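You operate a simulated robot arm through the tools that you are given. There is no shell and no other tool.

You are at the controls of a simulated robot arm. One attempt, no reset.

TASK
Weigh 150 g of nuts, within 25 g, into the green bowl.
Fine: bowl on the pan, tare, scoop from the blue tray, scoop back in its place, bowl on the green mat. Set down upright: orange scoop.
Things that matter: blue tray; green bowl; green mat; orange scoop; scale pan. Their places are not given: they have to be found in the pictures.

The check looks at the end state, three seconds after you hand in, the way a careful person would. Anything else that was tipped, shoved, dropped, spilled or broken makes it a failure.

THE ROBOT
A 7-joint arm with a two-finger parallel gripper, fixed in place. Base frame: the origin is on the floor under the middle of its stand, x ahead of it, y to its left, z up. Readings come in m, rad, newtons and seconds.
It reaches about 1.479 m from its shoulder. Its first joint turns from -2.897 to 2.897 rad. Payload 4.4 kg.
Tool frame: the origin (TCP) lies between the finger pads and is the grasp point; the fingertips stand 0.023 m ahead of it; z points along the fingers, y is the line along which they close. Largest opening 0.094 m; finger width 0.038, thickness 0.01; the body of the gripper, 0.054 by 0.096 m, starts 0.039 m behind the TCP.
Orientation is that of the tool frame in the base frame, as a unit quaternion [x, y, z, w]. With the fingers straight down and closing along the base's y, the tool's x points along the base's -x, its y along +y and its z along -z.

THE INTERFACE
- The arm moves only by the tool step_arm. Its argument "steps" is a list of rows, each a list of 7 numbers: the shift along the tool's x, y, z in m, then the turn, a rotation vector about the tool's x, y, z in rad, then the opening, from 0 (shut) to 1 (fully open). In form: [[x, y, z, rx, ry, rz, hand], ...]. A call has 1 to 20 rows; each row shifts and turns the commanded pose from where the row before left it, along the tool's axes as they then stand. A row lasts 0.2 s, in which the tool goes at most 0.05 m and 0.15 rad; a call with a longer step from one row to the next is refused whole, and so is a gripper value outside its range. Where a pose cannot be reached the arm comes as near as it can. A force on the tool above 40 N (or 10 N above the force at the start of the call, whichever is more), or a blocked arm, ends the call early, and 0.2 s more pass. Each finger travels about 0.072 m/s and halts on what it meets, pressing with about 41 N; the grip force reading is that of the motor and also rises with nothing between the fingers. The clock runs only during rows and for 0.2 s after the last one: add rows that do not move to give the fingers time. The reply holds the time, the measured pose of the TCP, the force on the tool along the base axes, the opening and the grip force, in the units named above and with some noise, with the torque about the TCP (base axes, N m) and any sound that the robot's microphone picked up.
- Cameras (640 x 400 px; columns grow to the right, rows downward): "scene" is fixed at [0.3984, 0.651, 1.6205]; the picture's right is [-0.57, -0.82, 0.00], its down [-0.63, 0.44, -0.63] and it looks along [0.52, -0.36, -0.77] (base axes); focal length 227 px, centre (320, 200). "wrist" rides on the gripper at [0.086, 0.016, -0.074] in the tool frame; the picture's right is [-0.18, 0.98, 0.00], its down [-0.58, -0.11, -0.81] and it looks along [-0.79, -0.15, 0.59] (tool axes); focal length 243 px, centre (320, 200).
- camera(camera): a new picture of that camera. The clock stands still meanwhile.
- point_at(camera, pixels): for up to 12 pixels [column, row] of the newest picture of that camera ("zoom" is the newest enlarged one), the place [x, y, z] in the base frame of the surface seen there, good to about 0.003 m. The clock stands still meanwhile.
- zoom(camera, box): a new picture of the part [left, top, right, bottom] of that camera's present view, enlarged. The clock stands still meanwhile.
- hand_in(): hands the job in; it is judged then, once.

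Leave the gripper open and the arm clear of the work at the hand-in unless told otherwise.

The tools are called by a JSON object that holds its "fn" and its "kwargs". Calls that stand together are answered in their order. step_arm: Moves the arm, as the interface text tells. Its arguments: {"type":"object","properties":{"steps":{"type":"array"}},"required":["steps"]} The other tools are called the same way: camera (camera) takes a picture; point_at (camera, pixels) gives the place of the surface under pixels of a picture; zoom (camera, box) takes an enlarged picture of a part of a camera's view; hand_in () hands the job in.

At the start:

```text
t: 0.0
position: [0.8041, 0.1336, 1.2996]
tool_rot: [-0.001, 1.0, 0.0, 0.0]
ft_force: [0.7, 0.1, -0.1]
torque: [-0.01, -0.01, 0.01]
finger_gap: 0.0938
gripper_force: 0.1
```

scene: 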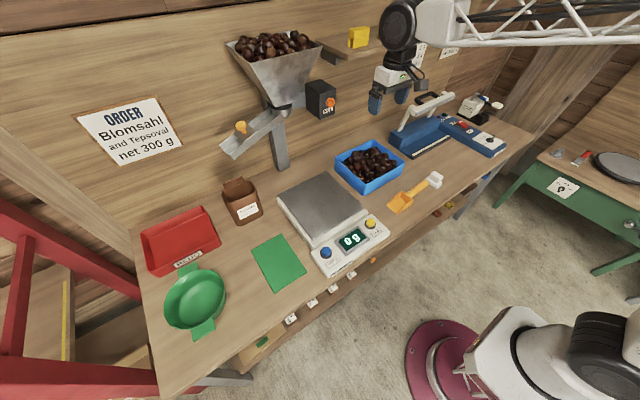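
wrist: 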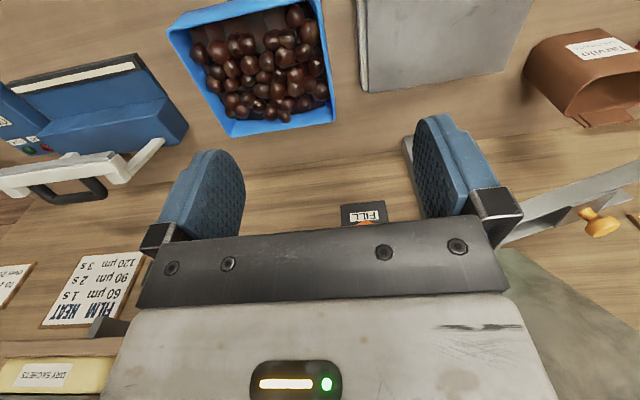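

I see a bench with the green bowl (about 195,300), green mat (278,263), scale pan (322,207), blue tray (370,165) and orange scoop (415,192). I'll take enlarged views to read details first.

{"fn": "zoom", "kwargs": {"camera": "scene", "box": [140, 220, 300, 350]}}

{"fn": "zoom", "kwargs": {"camera": "scene", "box": [260, 160, 420, 290]}}

{"fn": "zoom", "kwargs": {"camera": "scene", "box": [330, 130, 460, 230]}}

```text
3.08 times, centred on (220, 285) of scene
```

zoom: 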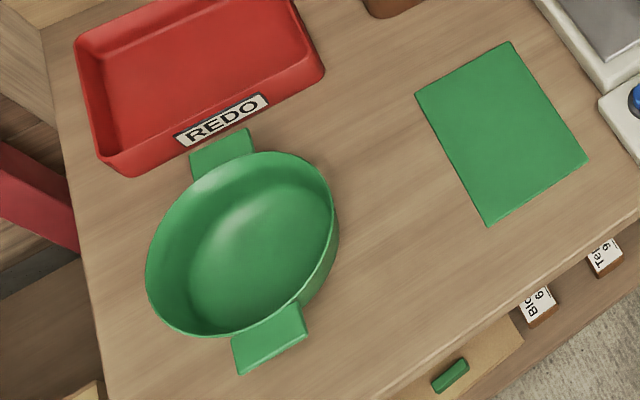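

```text
3.08 times, centred on (340, 225) of scene
```

zoom: 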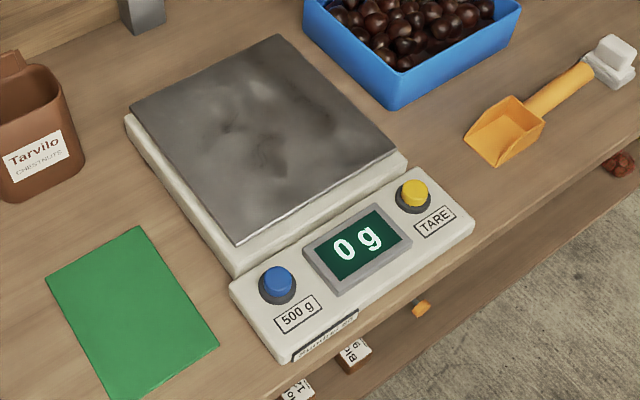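

```text
4.00 times, centred on (395, 180) of scene
```

zoom: 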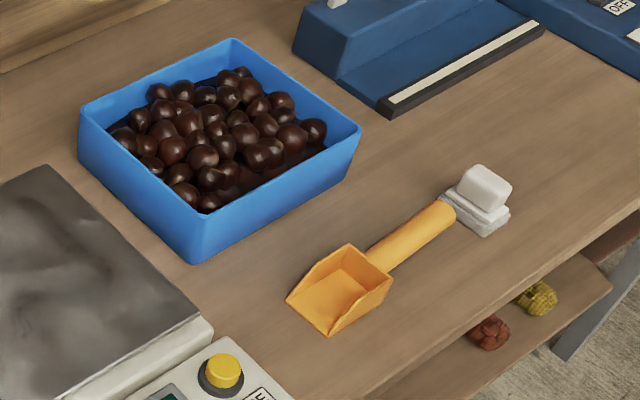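

The scale reads 0 g with a yellow TARE button; the scoop's handle ends at a white block. Now I measure places on these items in the newest zoom (centred 395,180).

{"fn": "point_at", "kwargs": {"camera": "zoom", "pixels": [[290, 300], [328, 333], [350, 245], [390, 275], [340, 290], [370, 265], [410, 235], [445, 210], [485, 185], [485, 222], [225, 370], [500, 300]]}}

{"fn": "point_at", "kwargs": {"camera": "scene", "pixels": [[336, 157], [381, 141], [404, 160], [363, 194], [371, 165], [277, 196], [325, 173], [368, 209], [314, 247], [322, 207], [371, 223], [327, 252]]}}

{"fn": "point_at", "kwargs": {"camera": "scene", "pixels": [[186, 270], [206, 330], [195, 298], [165, 305], [225, 285], [278, 235], [306, 275], [275, 292], [252, 247], [195, 317], [187, 277], [278, 263]]}}

```text
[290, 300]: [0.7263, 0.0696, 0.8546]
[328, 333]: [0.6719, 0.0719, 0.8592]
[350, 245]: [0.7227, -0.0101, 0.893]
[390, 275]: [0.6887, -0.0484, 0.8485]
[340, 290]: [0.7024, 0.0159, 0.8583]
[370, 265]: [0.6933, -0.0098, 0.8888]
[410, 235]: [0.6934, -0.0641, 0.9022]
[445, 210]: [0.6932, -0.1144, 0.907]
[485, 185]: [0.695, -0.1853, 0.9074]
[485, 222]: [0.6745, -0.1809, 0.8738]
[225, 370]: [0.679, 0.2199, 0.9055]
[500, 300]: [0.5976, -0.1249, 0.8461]
```

```text
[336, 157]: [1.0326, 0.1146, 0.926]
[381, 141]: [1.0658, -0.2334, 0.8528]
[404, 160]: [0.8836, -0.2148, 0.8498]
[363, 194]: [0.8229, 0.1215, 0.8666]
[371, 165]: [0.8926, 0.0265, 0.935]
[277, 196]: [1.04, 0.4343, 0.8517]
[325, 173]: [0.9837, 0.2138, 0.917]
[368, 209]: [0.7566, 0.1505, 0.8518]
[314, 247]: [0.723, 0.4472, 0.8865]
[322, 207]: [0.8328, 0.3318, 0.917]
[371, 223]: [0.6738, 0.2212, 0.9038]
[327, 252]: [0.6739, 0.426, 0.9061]
```

```text
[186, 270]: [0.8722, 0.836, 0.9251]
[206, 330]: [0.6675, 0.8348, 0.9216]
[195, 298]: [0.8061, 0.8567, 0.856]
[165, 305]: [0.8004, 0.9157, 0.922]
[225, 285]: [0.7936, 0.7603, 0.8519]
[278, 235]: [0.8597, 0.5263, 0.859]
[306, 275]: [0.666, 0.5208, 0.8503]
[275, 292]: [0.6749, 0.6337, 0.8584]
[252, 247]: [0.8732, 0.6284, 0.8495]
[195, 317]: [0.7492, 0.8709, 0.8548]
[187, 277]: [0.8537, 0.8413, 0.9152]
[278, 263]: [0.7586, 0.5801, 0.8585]
```

Everything is aligned roughly with the base axes; table top is z≈0.85. I next zoom closer to the bowl (tabs at about (186,270) and (206,328)) and the scoop's end with the white block (about 432,181) to understand their shapes.

{"fn": "zoom", "kwargs": {"camera": "scene", "box": [150, 250, 246, 310]}}

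{"fn": "zoom", "kwargs": {"camera": "scene", "box": [380, 160, 460, 220]}}

```text
6.67 times, centred on (198, 280) of scene
```

zoom: 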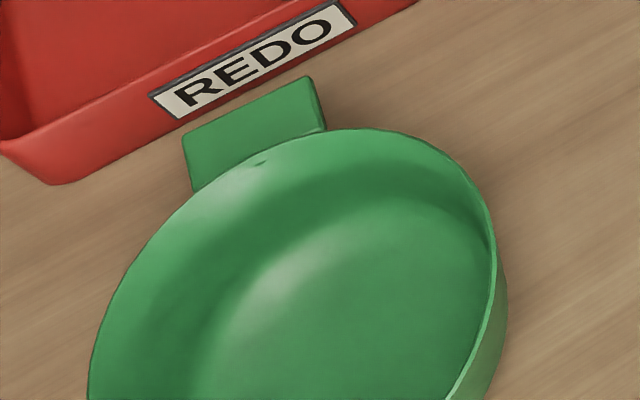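

```text
6.67 times, centred on (420, 190) of scene
```

zoom: 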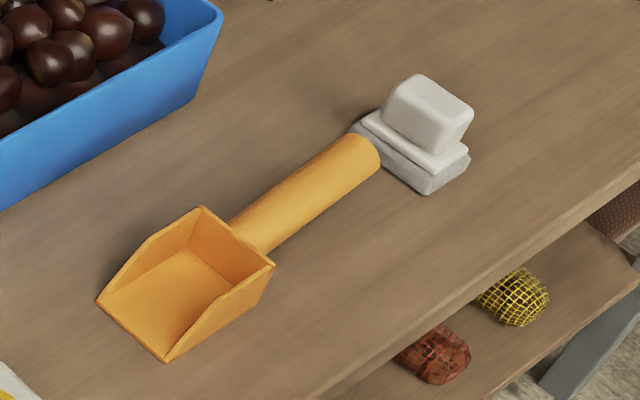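

Handle ends right before a white-grey block. I measure the scoop and block in this newest zoom.

{"fn": "point_at", "kwargs": {"camera": "zoom", "pixels": [[98, 302], [165, 360], [202, 208], [272, 265], [165, 290], [245, 225], [300, 195], [355, 145], [372, 160], [400, 185], [420, 90], [430, 190]]}}

{"fn": "point_at", "kwargs": {"camera": "zoom", "pixels": [[465, 155], [440, 120], [400, 145], [365, 118], [290, 215], [240, 245], [330, 165], [310, 210], [345, 190], [180, 250], [230, 260], [350, 250]]}}

```text
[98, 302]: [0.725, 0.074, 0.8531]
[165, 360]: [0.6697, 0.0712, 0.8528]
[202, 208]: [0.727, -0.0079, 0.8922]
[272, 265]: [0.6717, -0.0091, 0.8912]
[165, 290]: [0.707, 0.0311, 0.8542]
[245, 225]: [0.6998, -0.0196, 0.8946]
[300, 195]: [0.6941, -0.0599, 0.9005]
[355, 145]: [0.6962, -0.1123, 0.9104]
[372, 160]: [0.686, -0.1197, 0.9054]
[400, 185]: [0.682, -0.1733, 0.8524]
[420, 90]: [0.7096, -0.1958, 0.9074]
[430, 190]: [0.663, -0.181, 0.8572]
```

```text
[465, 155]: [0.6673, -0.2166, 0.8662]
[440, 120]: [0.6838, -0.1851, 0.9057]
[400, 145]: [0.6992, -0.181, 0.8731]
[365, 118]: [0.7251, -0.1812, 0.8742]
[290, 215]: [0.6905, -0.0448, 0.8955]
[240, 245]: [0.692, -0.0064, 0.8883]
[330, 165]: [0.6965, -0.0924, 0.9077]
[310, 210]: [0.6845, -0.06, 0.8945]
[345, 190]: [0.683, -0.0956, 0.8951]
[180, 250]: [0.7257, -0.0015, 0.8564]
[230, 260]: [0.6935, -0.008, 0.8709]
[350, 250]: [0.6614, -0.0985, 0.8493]
```

The scoop lies along y (front at y≈0.073, back wall y≈-0.008, handle rising to y≈-0.12) and is separate from the white block at y≈-0.18. Now I measure the bowl rim and tabs, and the tray rim, in closer zooms.

{"fn": "zoom", "kwargs": {"camera": "scene", "box": [155, 255, 251, 345]}}

```text
4.44 times, centred on (203, 300) of scene
```

zoom: 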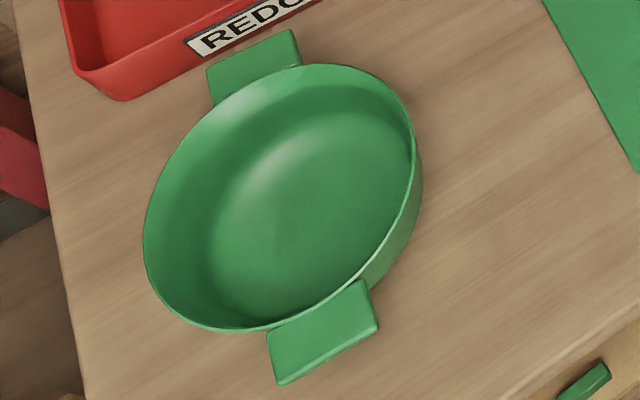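

The bowl's rim runs from about (147,235) to (415,150) and the tabs are at (255,65) and (322,332). I measure several points on them.

{"fn": "point_at", "kwargs": {"camera": "zoom", "pixels": [[149, 240], [411, 150], [415, 200], [300, 67], [265, 328], [212, 75], [288, 36], [275, 345], [365, 288], [375, 325], [285, 378], [290, 200]]}}

{"fn": "point_at", "kwargs": {"camera": "zoom", "pixels": [[322, 330], [250, 65], [200, 250], [230, 290], [340, 250], [370, 180], [330, 110], [250, 120], [200, 190], [417, 175], [350, 75], [215, 322]]}}

```text
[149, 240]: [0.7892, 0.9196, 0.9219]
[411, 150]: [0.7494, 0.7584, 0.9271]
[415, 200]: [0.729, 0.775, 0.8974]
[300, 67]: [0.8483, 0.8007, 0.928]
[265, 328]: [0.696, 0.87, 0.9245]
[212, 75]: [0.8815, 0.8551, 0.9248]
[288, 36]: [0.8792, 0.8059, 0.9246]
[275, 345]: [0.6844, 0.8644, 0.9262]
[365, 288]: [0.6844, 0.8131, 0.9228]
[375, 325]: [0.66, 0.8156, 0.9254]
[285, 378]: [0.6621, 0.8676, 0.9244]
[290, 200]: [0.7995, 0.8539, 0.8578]
```

```text
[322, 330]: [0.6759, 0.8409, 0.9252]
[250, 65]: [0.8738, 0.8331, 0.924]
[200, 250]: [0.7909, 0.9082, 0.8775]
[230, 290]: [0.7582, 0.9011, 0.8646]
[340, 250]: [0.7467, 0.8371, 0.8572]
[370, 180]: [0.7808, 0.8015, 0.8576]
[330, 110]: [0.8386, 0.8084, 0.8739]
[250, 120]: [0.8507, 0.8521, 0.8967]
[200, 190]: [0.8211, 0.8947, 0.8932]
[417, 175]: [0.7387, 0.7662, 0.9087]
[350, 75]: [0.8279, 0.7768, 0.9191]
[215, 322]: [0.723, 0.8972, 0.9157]
```

Bowl centre ≈(0.771, 0.839), rim z≈0.926, radius ≈0.083, walls slanting ~13°. Next I measure surroundings: the chute tip (222,150), the brown sack (240,200), the tray rim corners and pan corners.

{"fn": "zoom", "kwargs": {"camera": "scene", "box": [210, 20, 350, 230]}}

{"fn": "point_at", "kwargs": {"camera": "scene", "pixels": [[224, 148], [234, 157], [240, 126], [290, 100], [281, 168], [320, 98], [224, 184], [258, 210], [242, 180], [305, 60], [272, 110], [258, 133]]}}

{"fn": "zoom", "kwargs": {"camera": "scene", "box": [325, 130, 415, 205]}}

```text
1.90 times, centred on (280, 125) of scene
```

zoom: 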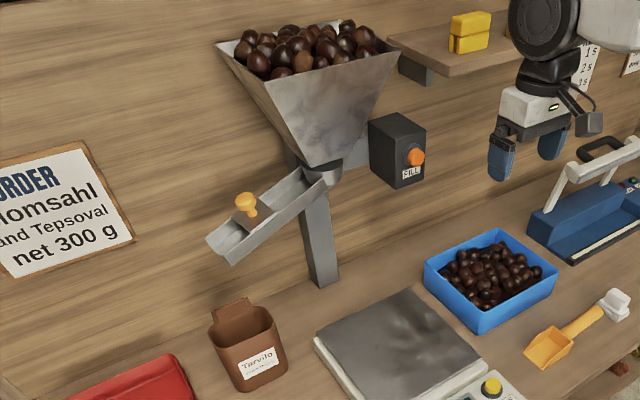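

```text
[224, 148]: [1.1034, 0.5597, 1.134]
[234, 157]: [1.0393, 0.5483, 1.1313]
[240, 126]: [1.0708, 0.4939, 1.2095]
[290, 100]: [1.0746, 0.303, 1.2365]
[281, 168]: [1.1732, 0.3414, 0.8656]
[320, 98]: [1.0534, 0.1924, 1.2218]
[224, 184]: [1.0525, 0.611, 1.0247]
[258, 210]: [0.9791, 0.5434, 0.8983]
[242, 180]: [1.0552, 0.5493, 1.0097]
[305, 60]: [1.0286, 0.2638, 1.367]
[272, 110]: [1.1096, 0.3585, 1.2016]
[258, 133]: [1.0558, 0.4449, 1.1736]
```

```text
5.33 times, centred on (370, 168) of scene
```

zoom: 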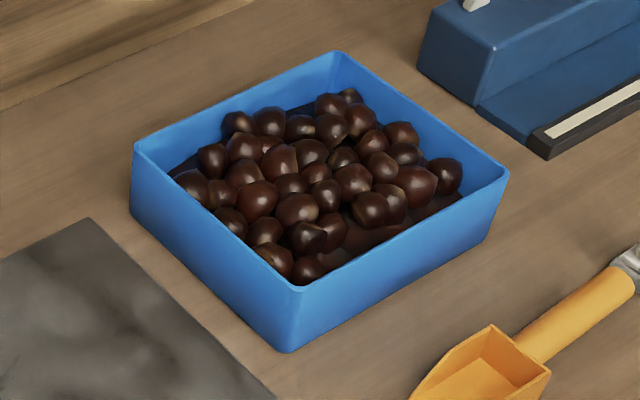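

Chute and sack are at x≳0.98, so the path at x<0.95 is open. Now the tray's rim corners and nuts in this zoom.

{"fn": "point_at", "kwargs": {"camera": "zoom", "pixels": [[135, 147], [337, 54], [507, 175], [292, 288], [290, 345], [345, 265], [365, 235], [300, 210], [250, 150], [350, 95], [240, 122], [440, 175]]}}

{"fn": "zoom", "kwargs": {"camera": "scene", "box": [265, 165, 395, 280]}}

```text
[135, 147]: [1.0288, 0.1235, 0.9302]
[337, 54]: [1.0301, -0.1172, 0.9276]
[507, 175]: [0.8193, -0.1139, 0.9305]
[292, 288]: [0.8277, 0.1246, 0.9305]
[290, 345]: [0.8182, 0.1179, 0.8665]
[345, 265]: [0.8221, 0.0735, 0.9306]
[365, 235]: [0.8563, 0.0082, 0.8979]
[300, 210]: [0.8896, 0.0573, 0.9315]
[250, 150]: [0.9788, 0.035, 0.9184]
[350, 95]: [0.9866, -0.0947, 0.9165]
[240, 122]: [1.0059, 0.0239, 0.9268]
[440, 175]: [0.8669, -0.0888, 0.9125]
```

```text
3.48 times, centred on (330, 222) of scene
```

zoom: 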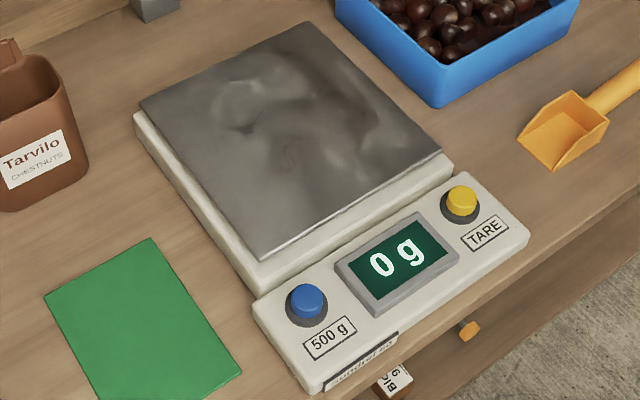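

Tray: x 0.82–1.03, y −0.117–0.124, rim z≈0.93, nuts about two layers deep. Now pan corners and buttons.

{"fn": "point_at", "kwargs": {"camera": "zoom", "pixels": [[142, 103], [305, 25], [438, 152], [263, 255], [290, 150], [461, 197], [461, 212], [307, 298], [150, 242], [48, 295], [238, 372], [400, 258]]}}

{"fn": "camera", "kwargs": {"camera": "scene"}}

```text
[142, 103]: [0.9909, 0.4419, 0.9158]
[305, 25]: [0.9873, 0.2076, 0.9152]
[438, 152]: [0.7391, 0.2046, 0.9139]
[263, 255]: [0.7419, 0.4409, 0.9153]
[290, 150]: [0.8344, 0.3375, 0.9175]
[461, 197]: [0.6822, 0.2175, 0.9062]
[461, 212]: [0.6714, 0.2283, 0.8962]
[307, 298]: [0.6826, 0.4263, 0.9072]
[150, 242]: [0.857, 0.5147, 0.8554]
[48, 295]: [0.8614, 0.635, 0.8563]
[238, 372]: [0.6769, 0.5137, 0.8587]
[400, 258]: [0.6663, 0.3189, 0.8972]
```

```text
taken
```

scene: 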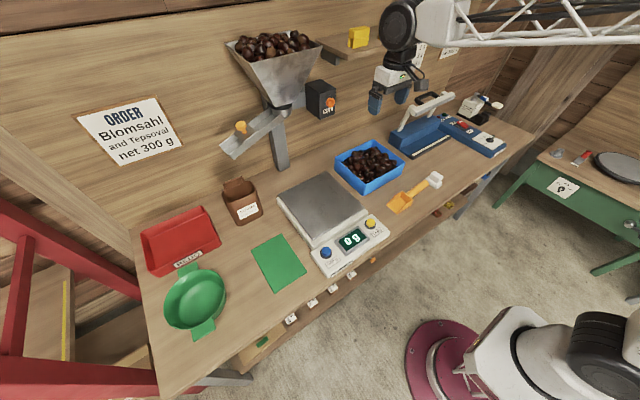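

Pan spans x 0.741–0.989, y 0.206–0.441 at z≈0.916; the mat centre is ≈(0.768, 0.575); TARE button is at (0.682, 0.218, 0.906). Plan: pinch the bowl's right (−y) wall with fingers straddling the rim. First, travel at the current height to above that wall: base +y 0.62, x −0.033.

{"fn": "step_arm", "kwargs": {"steps": [[0.003, 0.048, 0, 0, 0, 0, 1], [0.003, 0.048, 0, 0, 0, 0, 1], [0.003, 0.048, 0, 0, 0, 0, 1], [0.003, 0.048, 0, 0, 0, 0, 1], [0.003, 0.048, 0, 0, 0, 0, 1], [0.003, 0.048, 0, 0, 0, 0, 1], [0.003, 0.048, 0, 0, 0, 0, 1], [0.003, 0.048, 0, 0, 0, 0, 1], [0.003, 0.048, 0, 0, 0, 0, 1], [0.003, 0.048, 0, 0, 0, 0, 1], [0.003, 0.048, 0, 0, 0, 0, 1], [0, 0.048, 0, 0, 0, 0, 1], [0, 0.047, 0, 0, 0, 0, 1], [0, 0, 0, 0, 0, 0, 1]]}}

{"fn": "camera", "kwargs": {"camera": "wrist"}}

{"fn": "camera", "kwargs": {"camera": "scene"}}

```text
t: 3.0
position: [0.7713, 0.7553, 1.3002]
tool_rot: [0.0, 1.0, -0.001, 0.0]
ft_force: [-0.1, -0.6, 0.1]
torque: [0.02, -0.01, 0.03]
finger_gap: 0.0941
gripper_force: 0.1
```

```text
taken
```

wrist: 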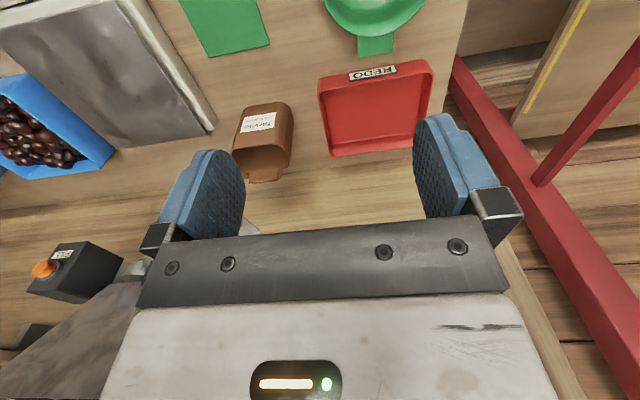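

```text
taken
```

scene: 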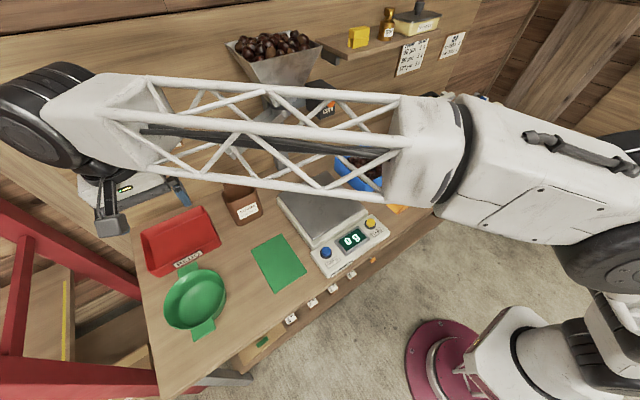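

The gripper is over the bowl's right rim and no contact occurred. Next, descend to z≈1.05 and tilt −0.227 rad about the tool x so fingers match the wall slant.

{"fn": "step_arm", "kwargs": {"steps": [[0, 0, 0.048, 0, 0, 0, 1], [0, 0, 0.048, 0, 0, 0, 1], [0, 0, 0.048, 0, 0, 0, 1], [0, 0, 0.048, 0, 0, 0, 1], [0, 0, 0.048, 0, 0, 0, 1], [0, 0, 0, -0.1135, 0, 0, 1], [0, 0, 0, -0.1135, 0, 0, 1], [0, 0, 0, 0, 0, 0, 1]]}}

{"fn": "camera", "kwargs": {"camera": "wrist"}}

{"fn": "camera", "kwargs": {"camera": "scene"}}

```text
t: 4.8
position: [0.7727, 0.7537, 1.0583]
tool_rot: [-0.001, 0.994, 0.113, 0.0]
ft_force: [-0.2, -0.5, 0.0]
torque: [0.01, -0.03, 0.01]
finger_gap: 0.0938
gripper_force: 0.1
```

```text
taken
```

wrist: 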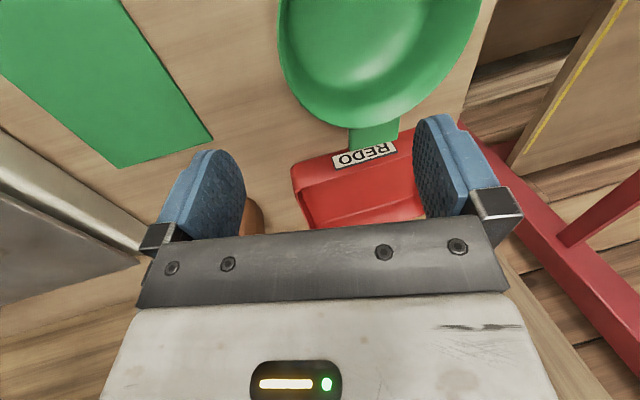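

```text
taken
```

scene: 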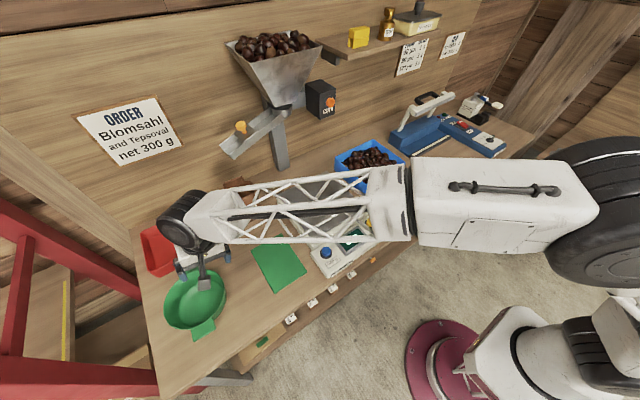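

I check the height of the arm's link over the scale and the current bowl rim location, and the fingers.

{"fn": "point_at", "kwargs": {"camera": "scene", "pixels": [[340, 238], [260, 240], [300, 185], [410, 200], [182, 278], [226, 262], [204, 284], [186, 225], [170, 300], [225, 300]]}}

{"fn": "zoom", "kwargs": {"camera": "scene", "box": [140, 210, 260, 345]}}

```text
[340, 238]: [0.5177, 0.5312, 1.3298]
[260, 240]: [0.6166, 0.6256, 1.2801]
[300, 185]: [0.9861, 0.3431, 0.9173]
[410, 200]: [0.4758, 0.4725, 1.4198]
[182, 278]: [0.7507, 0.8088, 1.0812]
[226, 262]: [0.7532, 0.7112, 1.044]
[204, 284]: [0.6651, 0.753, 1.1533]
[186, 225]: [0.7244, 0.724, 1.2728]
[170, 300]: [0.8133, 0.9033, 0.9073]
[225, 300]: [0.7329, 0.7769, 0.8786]
```

```text
2.96 times, centred on (200, 278) of scene
```

zoom: 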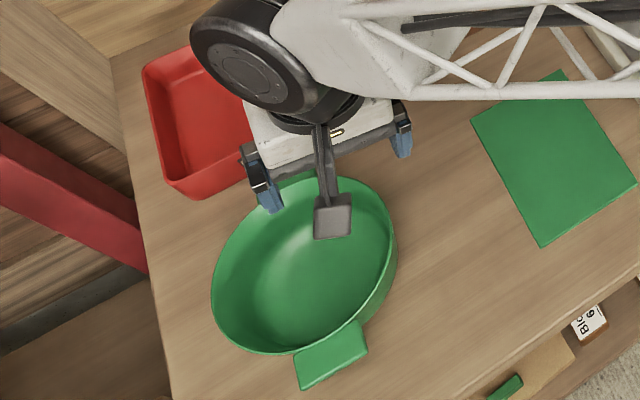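

Arm link clears the bench by 0.4 m. The fingers straddle the wall correctly. I descend to the grasp height (TCP ≈(0.771,0.761,0.914)) in two calls, looking between.

{"fn": "step_arm", "kwargs": {"steps": [[0.001, -0.0064, 0.0355, 0, 0, 0, 1], [0.001, -0.0064, 0.0355, 0, 0, 0, 1], [0, -0.0064, 0.0355, 0, 0, 0, 1], [0, 0, 0, 0, 0, 0, 1]]}}

{"fn": "zoom", "kwargs": {"camera": "scene", "box": [140, 210, 260, 345]}}

{"fn": "camera", "kwargs": {"camera": "wrist"}}

```text
t: 5.8
position: [0.77, 0.762, 0.9503]
tool_rot: [0.0, 0.994, 0.114, 0.0]
ft_force: [0.0, -0.2, 0.4]
torque: [0.02, 0.0, 0.02]
finger_gap: 0.0941
gripper_force: 0.0
```

```text
2.96 times, centred on (200, 278) of scene
```

zoom: 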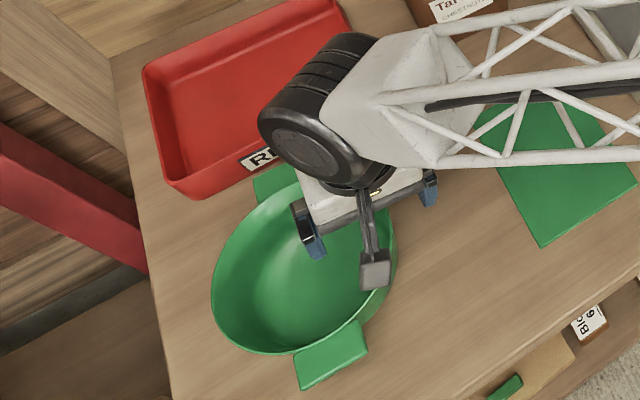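

```text
taken
```

wrist: 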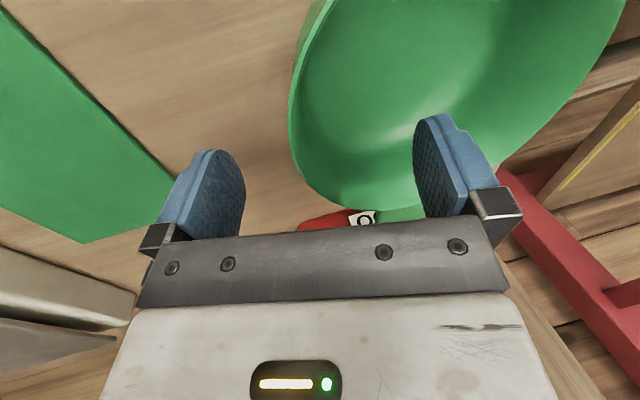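

One finger is inside, the other outside the rim (rim near column 300–330 between pads at 200 and 440). I descend the last 36 mm.

{"fn": "step_arm", "kwargs": {"steps": [[0, -0.0045, 0.0175, 0, 0, 0, 1], [0, -0.0045, 0.0175, 0, 0, 0, 1], [0, 0, 0, 0, 0, 0, 1]]}}

{"fn": "camera", "kwargs": {"camera": "wrist"}}

{"fn": "zoom", "kwargs": {"camera": "scene", "box": [140, 210, 260, 345]}}

```text
t: 6.6
position: [0.7701, 0.7601, 0.9158]
tool_rot: [0.0, 0.994, 0.113, 0.0]
ft_force: [-0.3, -0.9, -1.2]
torque: [0.01, 0.02, -0.01]
finger_gap: 0.0939
gripper_force: 0.0
```

```text
taken
```

wrist: 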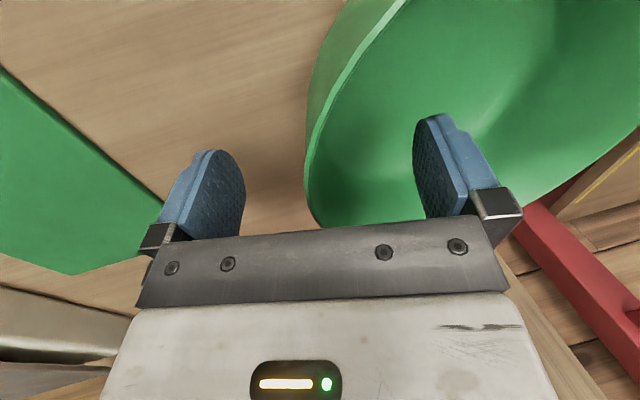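

```text
2.96 times, centred on (200, 278) of scene
```

zoom: 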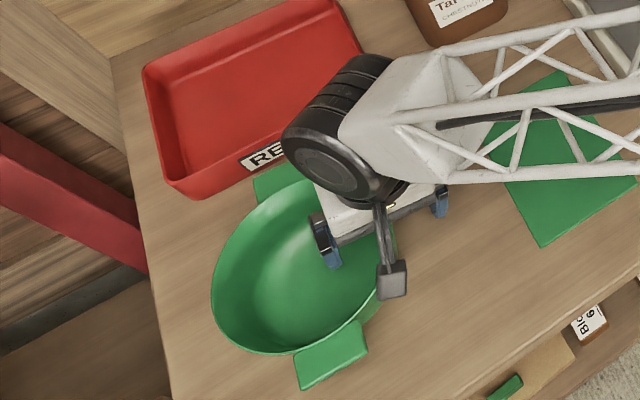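

Straddling looks right (rim at column ~310, pad midpoint ~327). I close the gripper on the wall and wait.

{"fn": "step_arm", "kwargs": {"steps": [[0, 0, 0, 0, 0, 0, 0.5], [0, 0, 0, 0, 0, 0, 0.3], [0, 0, 0, 0, 0, 0, 0.15], [0, 0, 0, 0, 0, 0, 0], [0, 0, 0, 0, 0, 0, 0], [0, 0, 0, 0, 0, 0, 0]]}}

{"fn": "zoom", "kwargs": {"camera": "scene", "box": [140, 210, 260, 345]}}

{"fn": "camera", "kwargs": {"camera": "wrist"}}

```text
t: 8.0
position: [0.7706, 0.7595, 0.916]
tool_rot: [0.0, 0.994, 0.113, 0.0]
ft_force: [-0.4, 0.3, 0.4]
torque: [-0.09, 0.02, -0.01]
finger_gap: 0.0119
gripper_force: 40.6
```

```text
2.96 times, centred on (200, 278) of scene
```

zoom: 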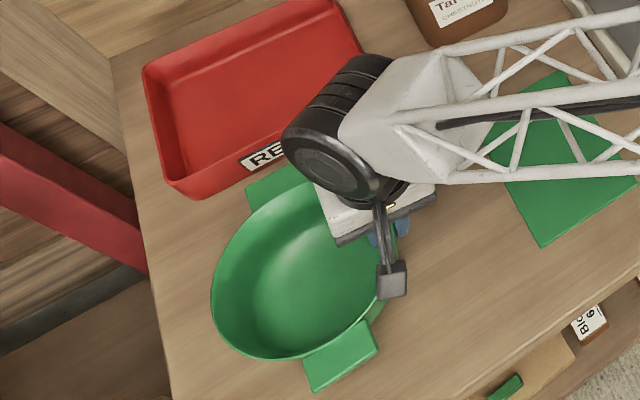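

```text
taken
```

wrist: 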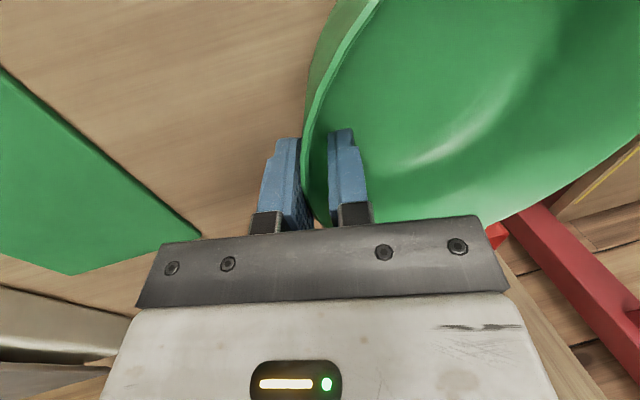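

The wall is gripped (gap 0.012, 40.6 N); the bowl turned only slightly. I lift slowly by 4 cm and check.

{"fn": "step_arm", "kwargs": {"steps": [[0, 0.00225, -0.00975, 0, 0, 0, 0], [0, 0.00225, -0.00975, 0, 0, 0, 0], [0, 0.00225, -0.00975, 0, 0, 0, 0], [0, 0.00225, -0.00975, 0, 0, 0, 0], [0, 0, 0, 0, 0, 0, 0]]}}

{"fn": "zoom", "kwargs": {"camera": "scene", "box": [140, 210, 260, 345]}}

{"fn": "camera", "kwargs": {"camera": "wrist"}}

```text
t: 9.2
position: [0.7688, 0.7602, 0.9564]
tool_rot: [0.0, 0.994, 0.113, 0.0]
ft_force: [-0.8, 1.1, -1.2]
torque: [-0.12, -0.02, 0.02]
finger_gap: 0.0118
gripper_force: 41.1
```

```text
2.96 times, centred on (200, 278) of scene
```

zoom: 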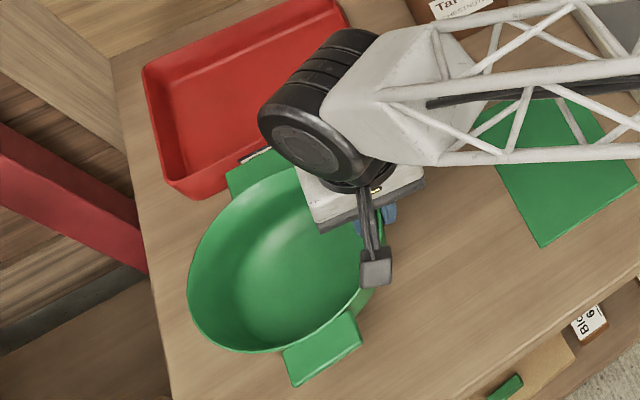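

```text
taken
```

wrist: 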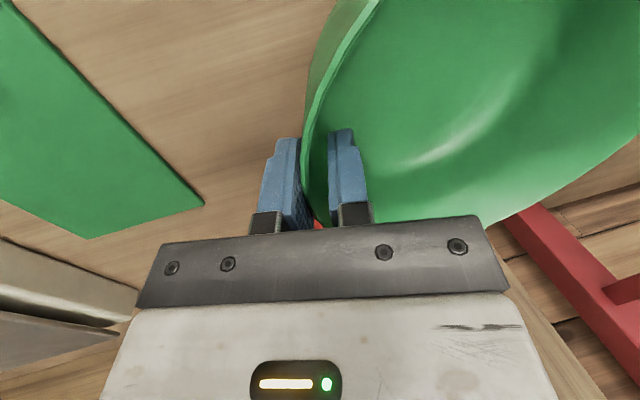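

The bowl lifts rigidly. I check it is level via rim points: left (190,270), front (290,345), right (365,300), tabs (320,345), (245,175).

{"fn": "point_at", "kwargs": {"camera": "zoom", "pixels": [[192, 272], [320, 350], [250, 175], [235, 345], [365, 300], [355, 330], [290, 372], [233, 185]]}}

```text
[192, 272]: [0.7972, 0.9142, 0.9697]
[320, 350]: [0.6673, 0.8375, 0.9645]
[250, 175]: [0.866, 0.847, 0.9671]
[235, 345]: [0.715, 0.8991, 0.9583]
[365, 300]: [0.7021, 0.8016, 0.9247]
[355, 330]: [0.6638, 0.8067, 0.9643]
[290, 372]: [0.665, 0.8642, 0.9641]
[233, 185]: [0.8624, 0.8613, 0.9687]
```

It is level (rim z 0.964–0.970). Next I lift 10 cm more, carry along −y 0.515 m, then +x 0.096 m, to hover above the pan centre.

{"fn": "step_arm", "kwargs": {"steps": [[0, 0.0056, -0.0244, 0, 0, 0, 0], [0, 0.0056, -0.0244, 0, 0, 0, 0], [0, 0.0056, -0.0244, 0, 0, 0, 0], [0, 0.0056, -0.0244, 0, 0, 0, 0], [0, -0.0195, -0.0045, 0, 0, 0, 0], [0, -0.0386, -0.0089, 0, 0, 0, 0], [0, -0.0386, -0.0089, 0, 0, 0, 0], [0, -0.0386, -0.0089, 0, 0, 0, 0], [0, -0.0386, -0.0089, 0, 0, 0, 0], [0, -0.0386, -0.0089, 0, 0, 0, 0], [0, -0.0386, -0.0089, 0, 0, 0, 0], [0, -0.0386, -0.0089, 0, 0, 0, 0], [0, -0.0386, -0.0089, 0, 0, 0, 0], [0, -0.0386, -0.0089, 0, 0, 0, 0], [0, -0.0386, -0.0089, 0, 0, 0, 0], [0, -0.0386, -0.0089, 0, 0, 0, 0], [0, -0.0386, -0.0089, 0, 0, 0, 0], [0, -0.0191, -0.0044, 0, 0, 0, 0], [0, 0, 0, 0, 0, 0, 0]]}}

{"fn": "camera", "kwargs": {"camera": "scene"}}

{"fn": "camera", "kwargs": {"camera": "wrist"}}

```text
t: 13.2
position: [0.7675, 0.2449, 1.0558]
tool_rot: [-0.001, 0.994, 0.113, 0.0]
ft_force: [-0.2, 1.2, -1.2]
torque: [-0.09, 0.01, 0.0]
finger_gap: 0.0119
gripper_force: 40.8
```

```text
taken
```

scene: 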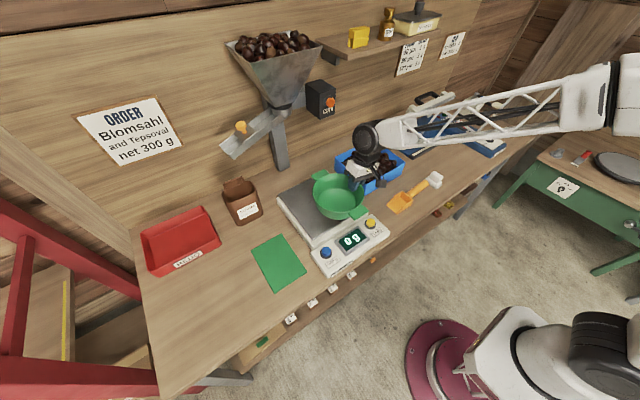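

```text
taken
```

wrist: 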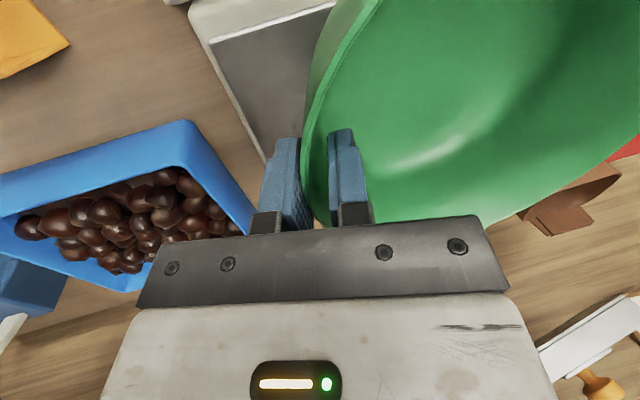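

The bowl hovers over the scale. Next: +x 0.098, then lower to TCP z≈0.99 (about 1 cm above contact).

{"fn": "step_arm", "kwargs": {"steps": [[-0.02, 0, 0, 0, 0, 0, 0], [-0.03, 0, 0, 0, 0, 0, 0], [-0.03, 0, 0, 0, 0, 0, 0], [-0.018, 0, 0, 0, 0, 0, 0], [0, -0.0037, 0.0161, 0, 0, 0, 0], [0, -0.0037, 0.0161, 0, 0, 0, 0], [0, -0.0037, 0.0161, 0, 0, 0, 0], [0, -0.0037, 0.0161, 0, 0, 0, 0], [0, 0, 0, 0, 0, 0, 0]]}}

{"fn": "zoom", "kwargs": {"camera": "scene", "box": [265, 135, 425, 280]}}

```text
t: 15.2
position: [0.8667, 0.245, 0.9897]
tool_rot: [0.001, 0.994, 0.113, 0.0]
ft_force: [-0.5, 0.8, -1.9]
torque: [-0.12, 0.01, -0.02]
finger_gap: 0.0121
gripper_force: 41.4
```

```text
2.76 times, centred on (345, 208) of scene
```

zoom: 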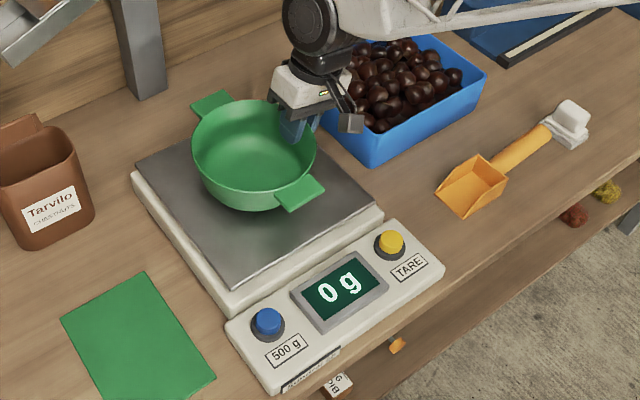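

The bowl is ~1 cm above the pan, centred. I lower in 3 mm steps and watch the force and display.

{"fn": "step_arm", "kwargs": {"steps": [[0, -0.0007, 0.0029, 0, 0, 0, 0], [0, -0.0007, 0.0029, 0, 0, 0, 0], [0, -0.0004, 0.0019, 0, 0, 0, 0], [0, 0, 0, 0, 0, 0, 0]]}}

{"fn": "zoom", "kwargs": {"camera": "scene", "box": [265, 135, 425, 280]}}

```text
t: 16.2
position: [0.8677, 0.2434, 0.9826]
tool_rot: [0.0, 0.994, 0.114, 0.0]
ft_force: [-0.9, -0.1, -1.1]
torque: [-0.06, -0.03, 0.01]
finger_gap: 0.0121
gripper_force: 41.2
```

```text
2.76 times, centred on (345, 208) of scene
```

zoom: 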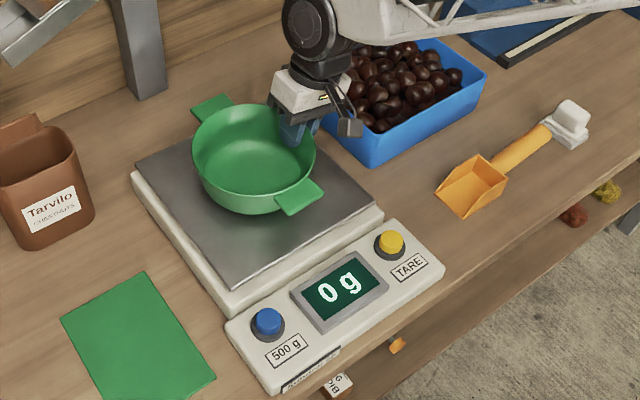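

Display still 0 g, no contact. I lower in 1 mm steps for 4 mm.

{"fn": "step_arm", "kwargs": {"steps": [[0, -0.0003, 0.0012, 0, 0, 0, 0], [0, -0.0003, 0.0012, 0, 0, 0, 0], [0, -0.0002, 0.001, 0, 0, 0, 0], [0, 0, 0, 0, 0, 0, 0]]}}

{"fn": "zoom", "kwargs": {"camera": "scene", "box": [265, 135, 425, 280]}}

```text
t: 17.2
position: [0.8686, 0.2446, 0.9792]
tool_rot: [0.001, 0.993, 0.114, 0.0]
ft_force: [-1.6, -4.8, 22.9]
torque: [0.56, 0.69, 0.18]
finger_gap: 0.0122
gripper_force: 40.8
```

```text
2.76 times, centred on (345, 208) of scene
```

zoom: 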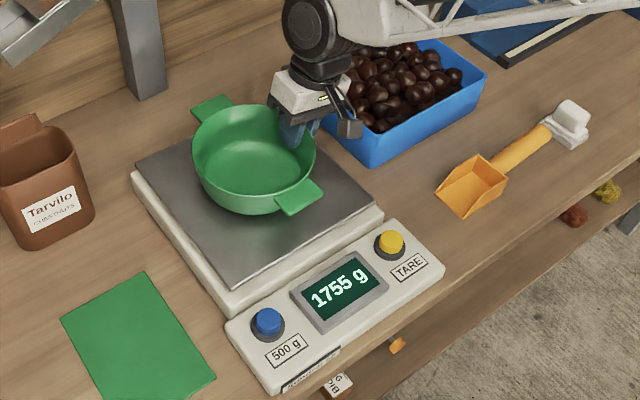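

Contact: 23 N, scale reads 1755 g. I back off 1.5 mm, then open the gripper slowly and a little.

{"fn": "step_arm", "kwargs": {"steps": [[0, 0.0002, -0.001, 0, 0, 0, 0], [0, 0.0001, -0.0004, 0, 0, 0, 0], [0, 0, 0, 0, 0, 0, 0]]}}

{"fn": "zoom", "kwargs": {"camera": "scene", "box": [265, 135, 425, 280]}}

```text
t: 18.0
position: [0.8665, 0.2451, 0.9796]
tool_rot: [0.0, 0.994, 0.113, 0.0]
ft_force: [6.1, -2.7, 19.0]
torque: [0.52, 0.1, -0.18]
finger_gap: 0.0122
gripper_force: 40.9
```

```text
2.76 times, centred on (345, 208) of scene
```

zoom: 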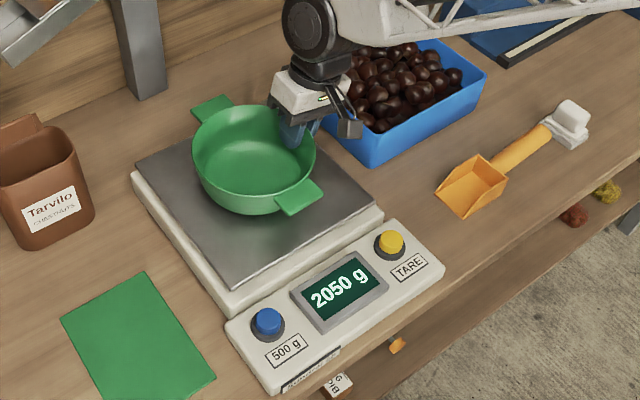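

Still 19 N of press. Raise another 1.5 mm.

{"fn": "step_arm", "kwargs": {"steps": [[0, 0.0002, -0.001, 0, 0, 0, 0], [0, 0.0001, -0.0005, 0, 0, 0, 0], [0, 0, 0, 0, 0, 0, 0]]}}

```text
t: 18.8
position: [0.8653, 0.2441, 0.9795]
tool_rot: [-0.001, 0.994, 0.113, 0.0]
ft_force: [0.0, 1.0, 0.1]
torque: [-0.02, 0.07, 0.03]
finger_gap: 0.012
gripper_force: 41.2
```

Force is near zero now. Open to 0.45.

{"fn": "step_arm", "kwargs": {"steps": [[0, 0, 0, 0, 0, 0, 0.2], [0, 0, 0, 0, 0, 0, 0.3], [0, 0, 0, 0, 0, 0, 0.5], [0, 0, 0, 0, 0, 0, 0.5], [0, 0, 0, 0, 0, 0, 0.5]]}}

{"fn": "zoom", "kwargs": {"camera": "scene", "box": [265, 135, 425, 280]}}

{"fn": "camera", "kwargs": {"camera": "wrist"}}

```text
t: 20.0
position: [0.8676, 0.245, 0.9804]
tool_rot: [0.0, 0.993, 0.114, 0.0]
ft_force: [0.1, 0.1, -0.4]
torque: [0.02, 0.0, -0.01]
finger_gap: 0.0472
gripper_force: 0.1
```

```text
2.76 times, centred on (345, 208) of scene
```

zoom: 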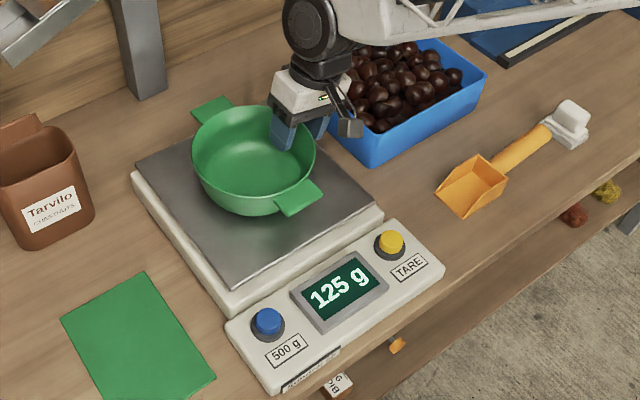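

```text
taken
```

wrist: 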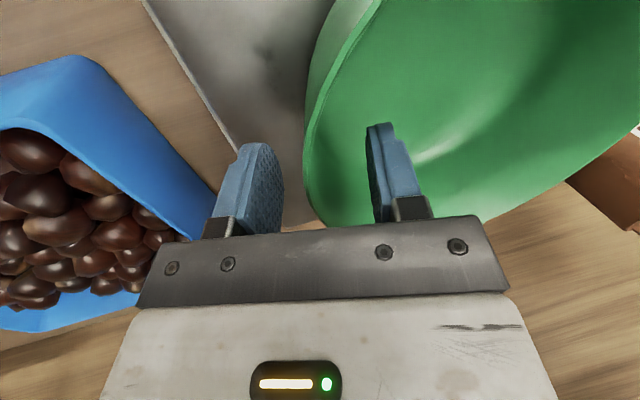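

The bowl rests on the pan (125 g). I retract along the tool axis 14 cm, then undo the tilt and close the fingers for pressing TARE.

{"fn": "step_arm", "kwargs": {"steps": [[0, 0, -0.02, 0, 0, 0, 0.5], [0, 0, -0.04, 0, 0, 0, 0.5], [0, 0, -0.04, 0, 0, 0, 0.5], [0, 0, -0.04, 0, 0, 0, 0.5], [0, 0, 0, 0.1135, 0, 0, 0.3], [0, 0, 0, 0.1135, 0, 0, 0], [0, 0, 0, 0, 0, 0, 0], [0, 0, 0, 0, 0, 0, 0], [0, 0, 0, 0, 0, 0, 0]]}}

{"fn": "zoom", "kwargs": {"camera": "scene", "box": [265, 135, 425, 280]}}

```text
t: 22.0
position: [0.8673, 0.2135, 1.1172]
tool_rot: [0.0, 1.0, 0.0, 0.0]
ft_force: [0.1, -0.6, -0.1]
torque: [0.04, 0.0, -0.01]
finger_gap: 0.0002
gripper_force: 41.3
```

```text
2.76 times, centred on (345, 208) of scene
```

zoom: 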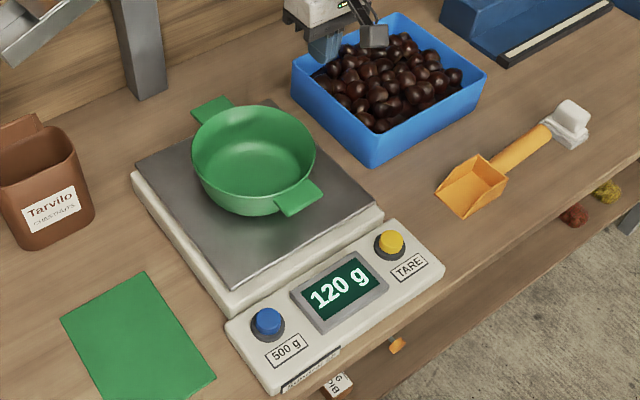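

Bowl reads 120 g. I pin down the TARE button's top at zoom pixel (390,237) and bowl rim points for later.

{"fn": "point_at", "kwargs": {"camera": "zoom", "pixels": [[390, 236], [382, 240], [398, 238], [390, 250], [194, 160], [314, 165], [265, 105], [230, 208], [212, 105], [300, 195], [250, 165], [395, 257]]}}

```text
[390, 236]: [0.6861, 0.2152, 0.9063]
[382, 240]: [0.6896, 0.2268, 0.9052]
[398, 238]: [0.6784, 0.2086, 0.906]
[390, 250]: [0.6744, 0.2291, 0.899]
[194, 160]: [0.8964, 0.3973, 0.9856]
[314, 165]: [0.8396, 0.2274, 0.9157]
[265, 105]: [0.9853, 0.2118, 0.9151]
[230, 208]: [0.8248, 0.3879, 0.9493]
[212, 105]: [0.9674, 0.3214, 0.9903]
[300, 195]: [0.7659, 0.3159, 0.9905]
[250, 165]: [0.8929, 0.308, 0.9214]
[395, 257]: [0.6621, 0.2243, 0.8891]
```

Button top centre ≈(0.684, 0.217, 0.906). I move above it and lower to ~2.5 cm above.

{"fn": "step_arm", "kwargs": {"steps": [[0.045, 0.001, 0, 0, 0, 0, 0], [0.046, 0.001, 0, 0, 0, 0, 0], [0.046, 0.001, 0, 0, 0, 0, 0], [0.046, 0, 0, 0, 0, 0, 0], [0, 0, 0.04, 0, 0, 0, 0], [0, 0, 0.04, 0, 0, 0, 0], [0, 0, 0.04, 0, 0, 0, 0], [0, 0, 0.045, 0, 0, 0, 0], [0, 0, 0, 0, 0, 0, 0]]}}

{"fn": "zoom", "kwargs": {"camera": "scene", "box": [300, 180, 420, 280]}}

```text
t: 24.0
position: [0.6866, 0.2146, 0.9497]
tool_rot: [0.0, 1.0, 0.0, 0.0]
ft_force: [0.6, 0.8, -0.3]
torque: [0.02, -0.01, 0.04]
finger_gap: 0.0
gripper_force: 40.6
```

```text
4.00 times, centred on (360, 230) of scene
```

zoom: 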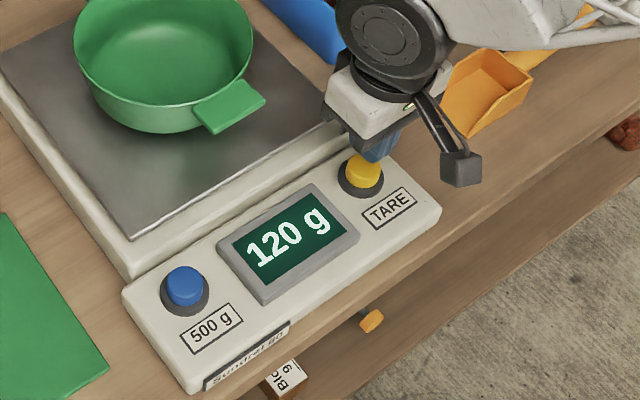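

Fingertips are ~2 cm above the yellow button. I press down gradually.

{"fn": "step_arm", "kwargs": {"steps": [[0.001, 0.001, 0.006, 0, 0, 0, 0], [0, 0, 0.006, 0, 0, 0, 0], [0, 0, 0.005, 0, 0, 0, 0], [0, 0, 0.003, 0, 0, 0, 0], [0, 0, 0.003, 0, 0, 0, 0], [0, 0, 0, 0, 0, 0, 0]]}}

{"fn": "zoom", "kwargs": {"camera": "scene", "box": [300, 180, 420, 280]}}

```text
t: 25.4
position: [0.6825, 0.2178, 0.9295]
tool_rot: [0.001, 1.0, 0.0, 0.0]
ft_force: [0.9, -0.6, -0.4]
torque: [-0.02, -0.02, -0.01]
finger_gap: 0.0001
gripper_force: 41.2
```

```text
4.00 times, centred on (360, 230) of scene
```

zoom: 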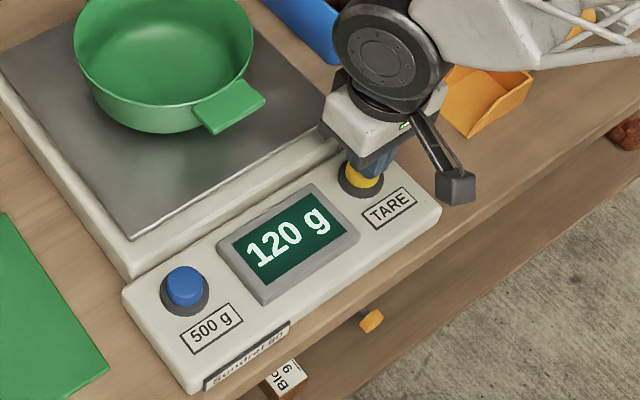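

Almost at the button. I press in 1.5 mm steps.

{"fn": "step_arm", "kwargs": {"steps": [[0, 0, 0.0015, 0, 0, 0, 0], [0, 0, 0.0015, 0, 0, 0, 0], [0, 0, 0.0015, 0, 0, 0, 0], [0, 0, 0, 0, 0, 0, 0]]}}

{"fn": "zoom", "kwargs": {"camera": "scene", "box": [300, 180, 420, 280]}}

```text
t: 26.4
position: [0.683, 0.2167, 0.9249]
tool_rot: [-0.001, 1.0, 0.0, 0.001]
ft_force: [0.1, 0.2, 1.1]
torque: [0.0, -0.01, 0.01]
finger_gap: 0.0002
gripper_force: 41.1
```

```text
4.00 times, centred on (360, 230) of scene
```

zoom: 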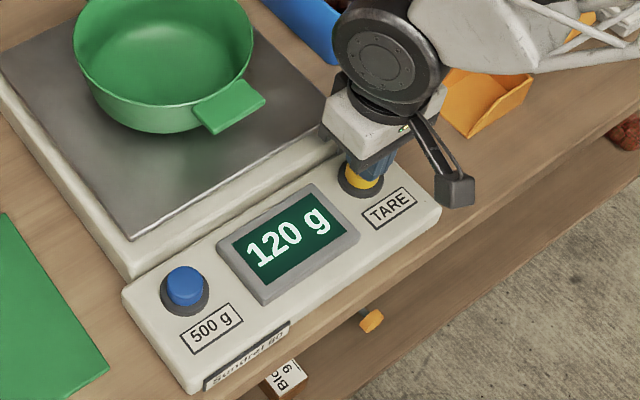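

Light contact (1 N). I press a bit more.

{"fn": "step_arm", "kwargs": {"steps": [[0, 0, 0.0015, 0, 0, 0, 0], [0, 0, 0.0015, 0, 0, 0, 0], [0, 0, 0, 0, 0, 0, 0]]}}

{"fn": "zoom", "kwargs": {"camera": "scene", "box": [300, 180, 420, 280]}}

```text
t: 27.2
position: [0.6825, 0.2159, 0.9209]
tool_rot: [0.0, 1.0, -0.001, -0.001]
ft_force: [0.8, -0.3, 2.0]
torque: [-0.01, -0.06, 0.02]
finger_gap: 0.0
gripper_force: 40.6
```

```text
4.00 times, centred on (360, 230) of scene
```

zoom: 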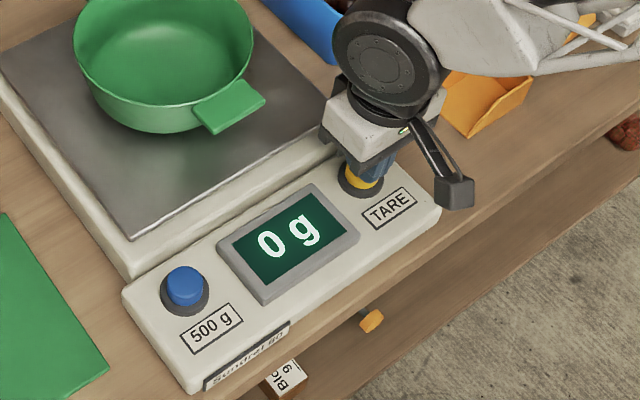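

Tared: display 0 g. Now I rise, rotate the tool −90° about its axis (so the fingers close along x, camera on the −y side), opening the gripper, and then move towards the scoop handle.

{"fn": "step_arm", "kwargs": {"steps": [[0, 0, -0.02, 0, 0, 0, 0], [0, 0, -0.045, 0, 0, 0, 0], [0, 0, -0.045, 0, 0, 0, 0], [0, 0, -0.045, 0, 0, 0, 0], [0, 0, -0.045, 0, 0, -0.143, 0.2], [0, 0, 0, 0, 0, -0.143, 0.5], [0, 0, 0, 0, 0, -0.143, 0.6], [0, 0, 0, 0, 0, -0.143, 0.6], [0, 0, 0, 0, 0, -0.143, 0.6], [0, 0, 0, 0, 0, -0.143, 0.6], [0, 0, 0, 0, 0, -0.143, 0.6], [0, 0, 0, 0, 0, -0.143, 0.6], [0, 0, 0, 0, 0, -0.143, 0.6], [0, 0, 0, 0, 0, -0.143, 0.6], [0, 0, 0, 0, 0, -0.141, 0.6], [0, 0, 0, 0, 0, 0, 0.6]]}}

{"fn": "camera", "kwargs": {"camera": "scene"}}

{"fn": "camera", "kwargs": {"camera": "wrist"}}

```text
t: 30.6
position: [0.6839, 0.2181, 1.1216]
tool_rot: [0.708, -0.706, 0.001, 0.0]
ft_force: [0.9, 0.2, 1.6]
torque: [-0.01, 0.01, -0.02]
finger_gap: 0.0565
gripper_force: 0.1
```

```text
taken
```

scene: 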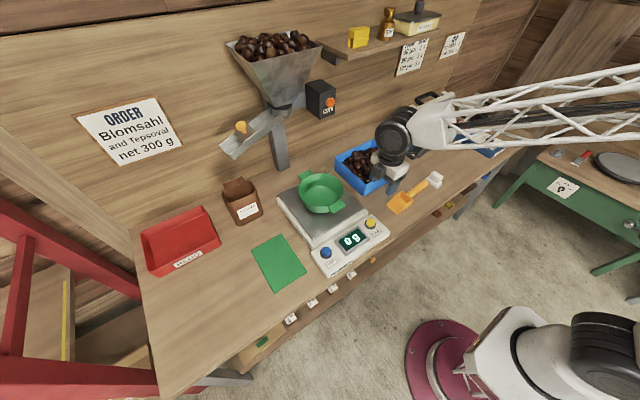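

```text
taken
```

wrist: 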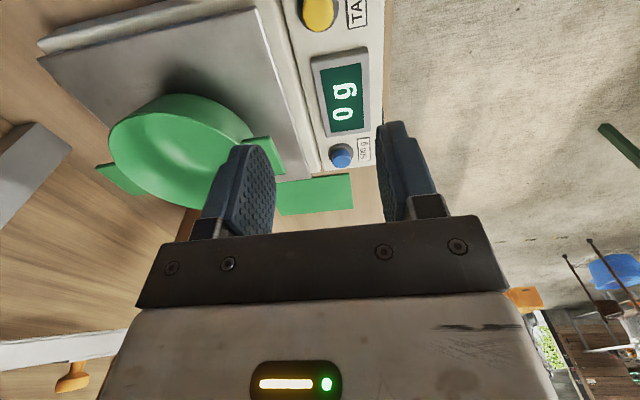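

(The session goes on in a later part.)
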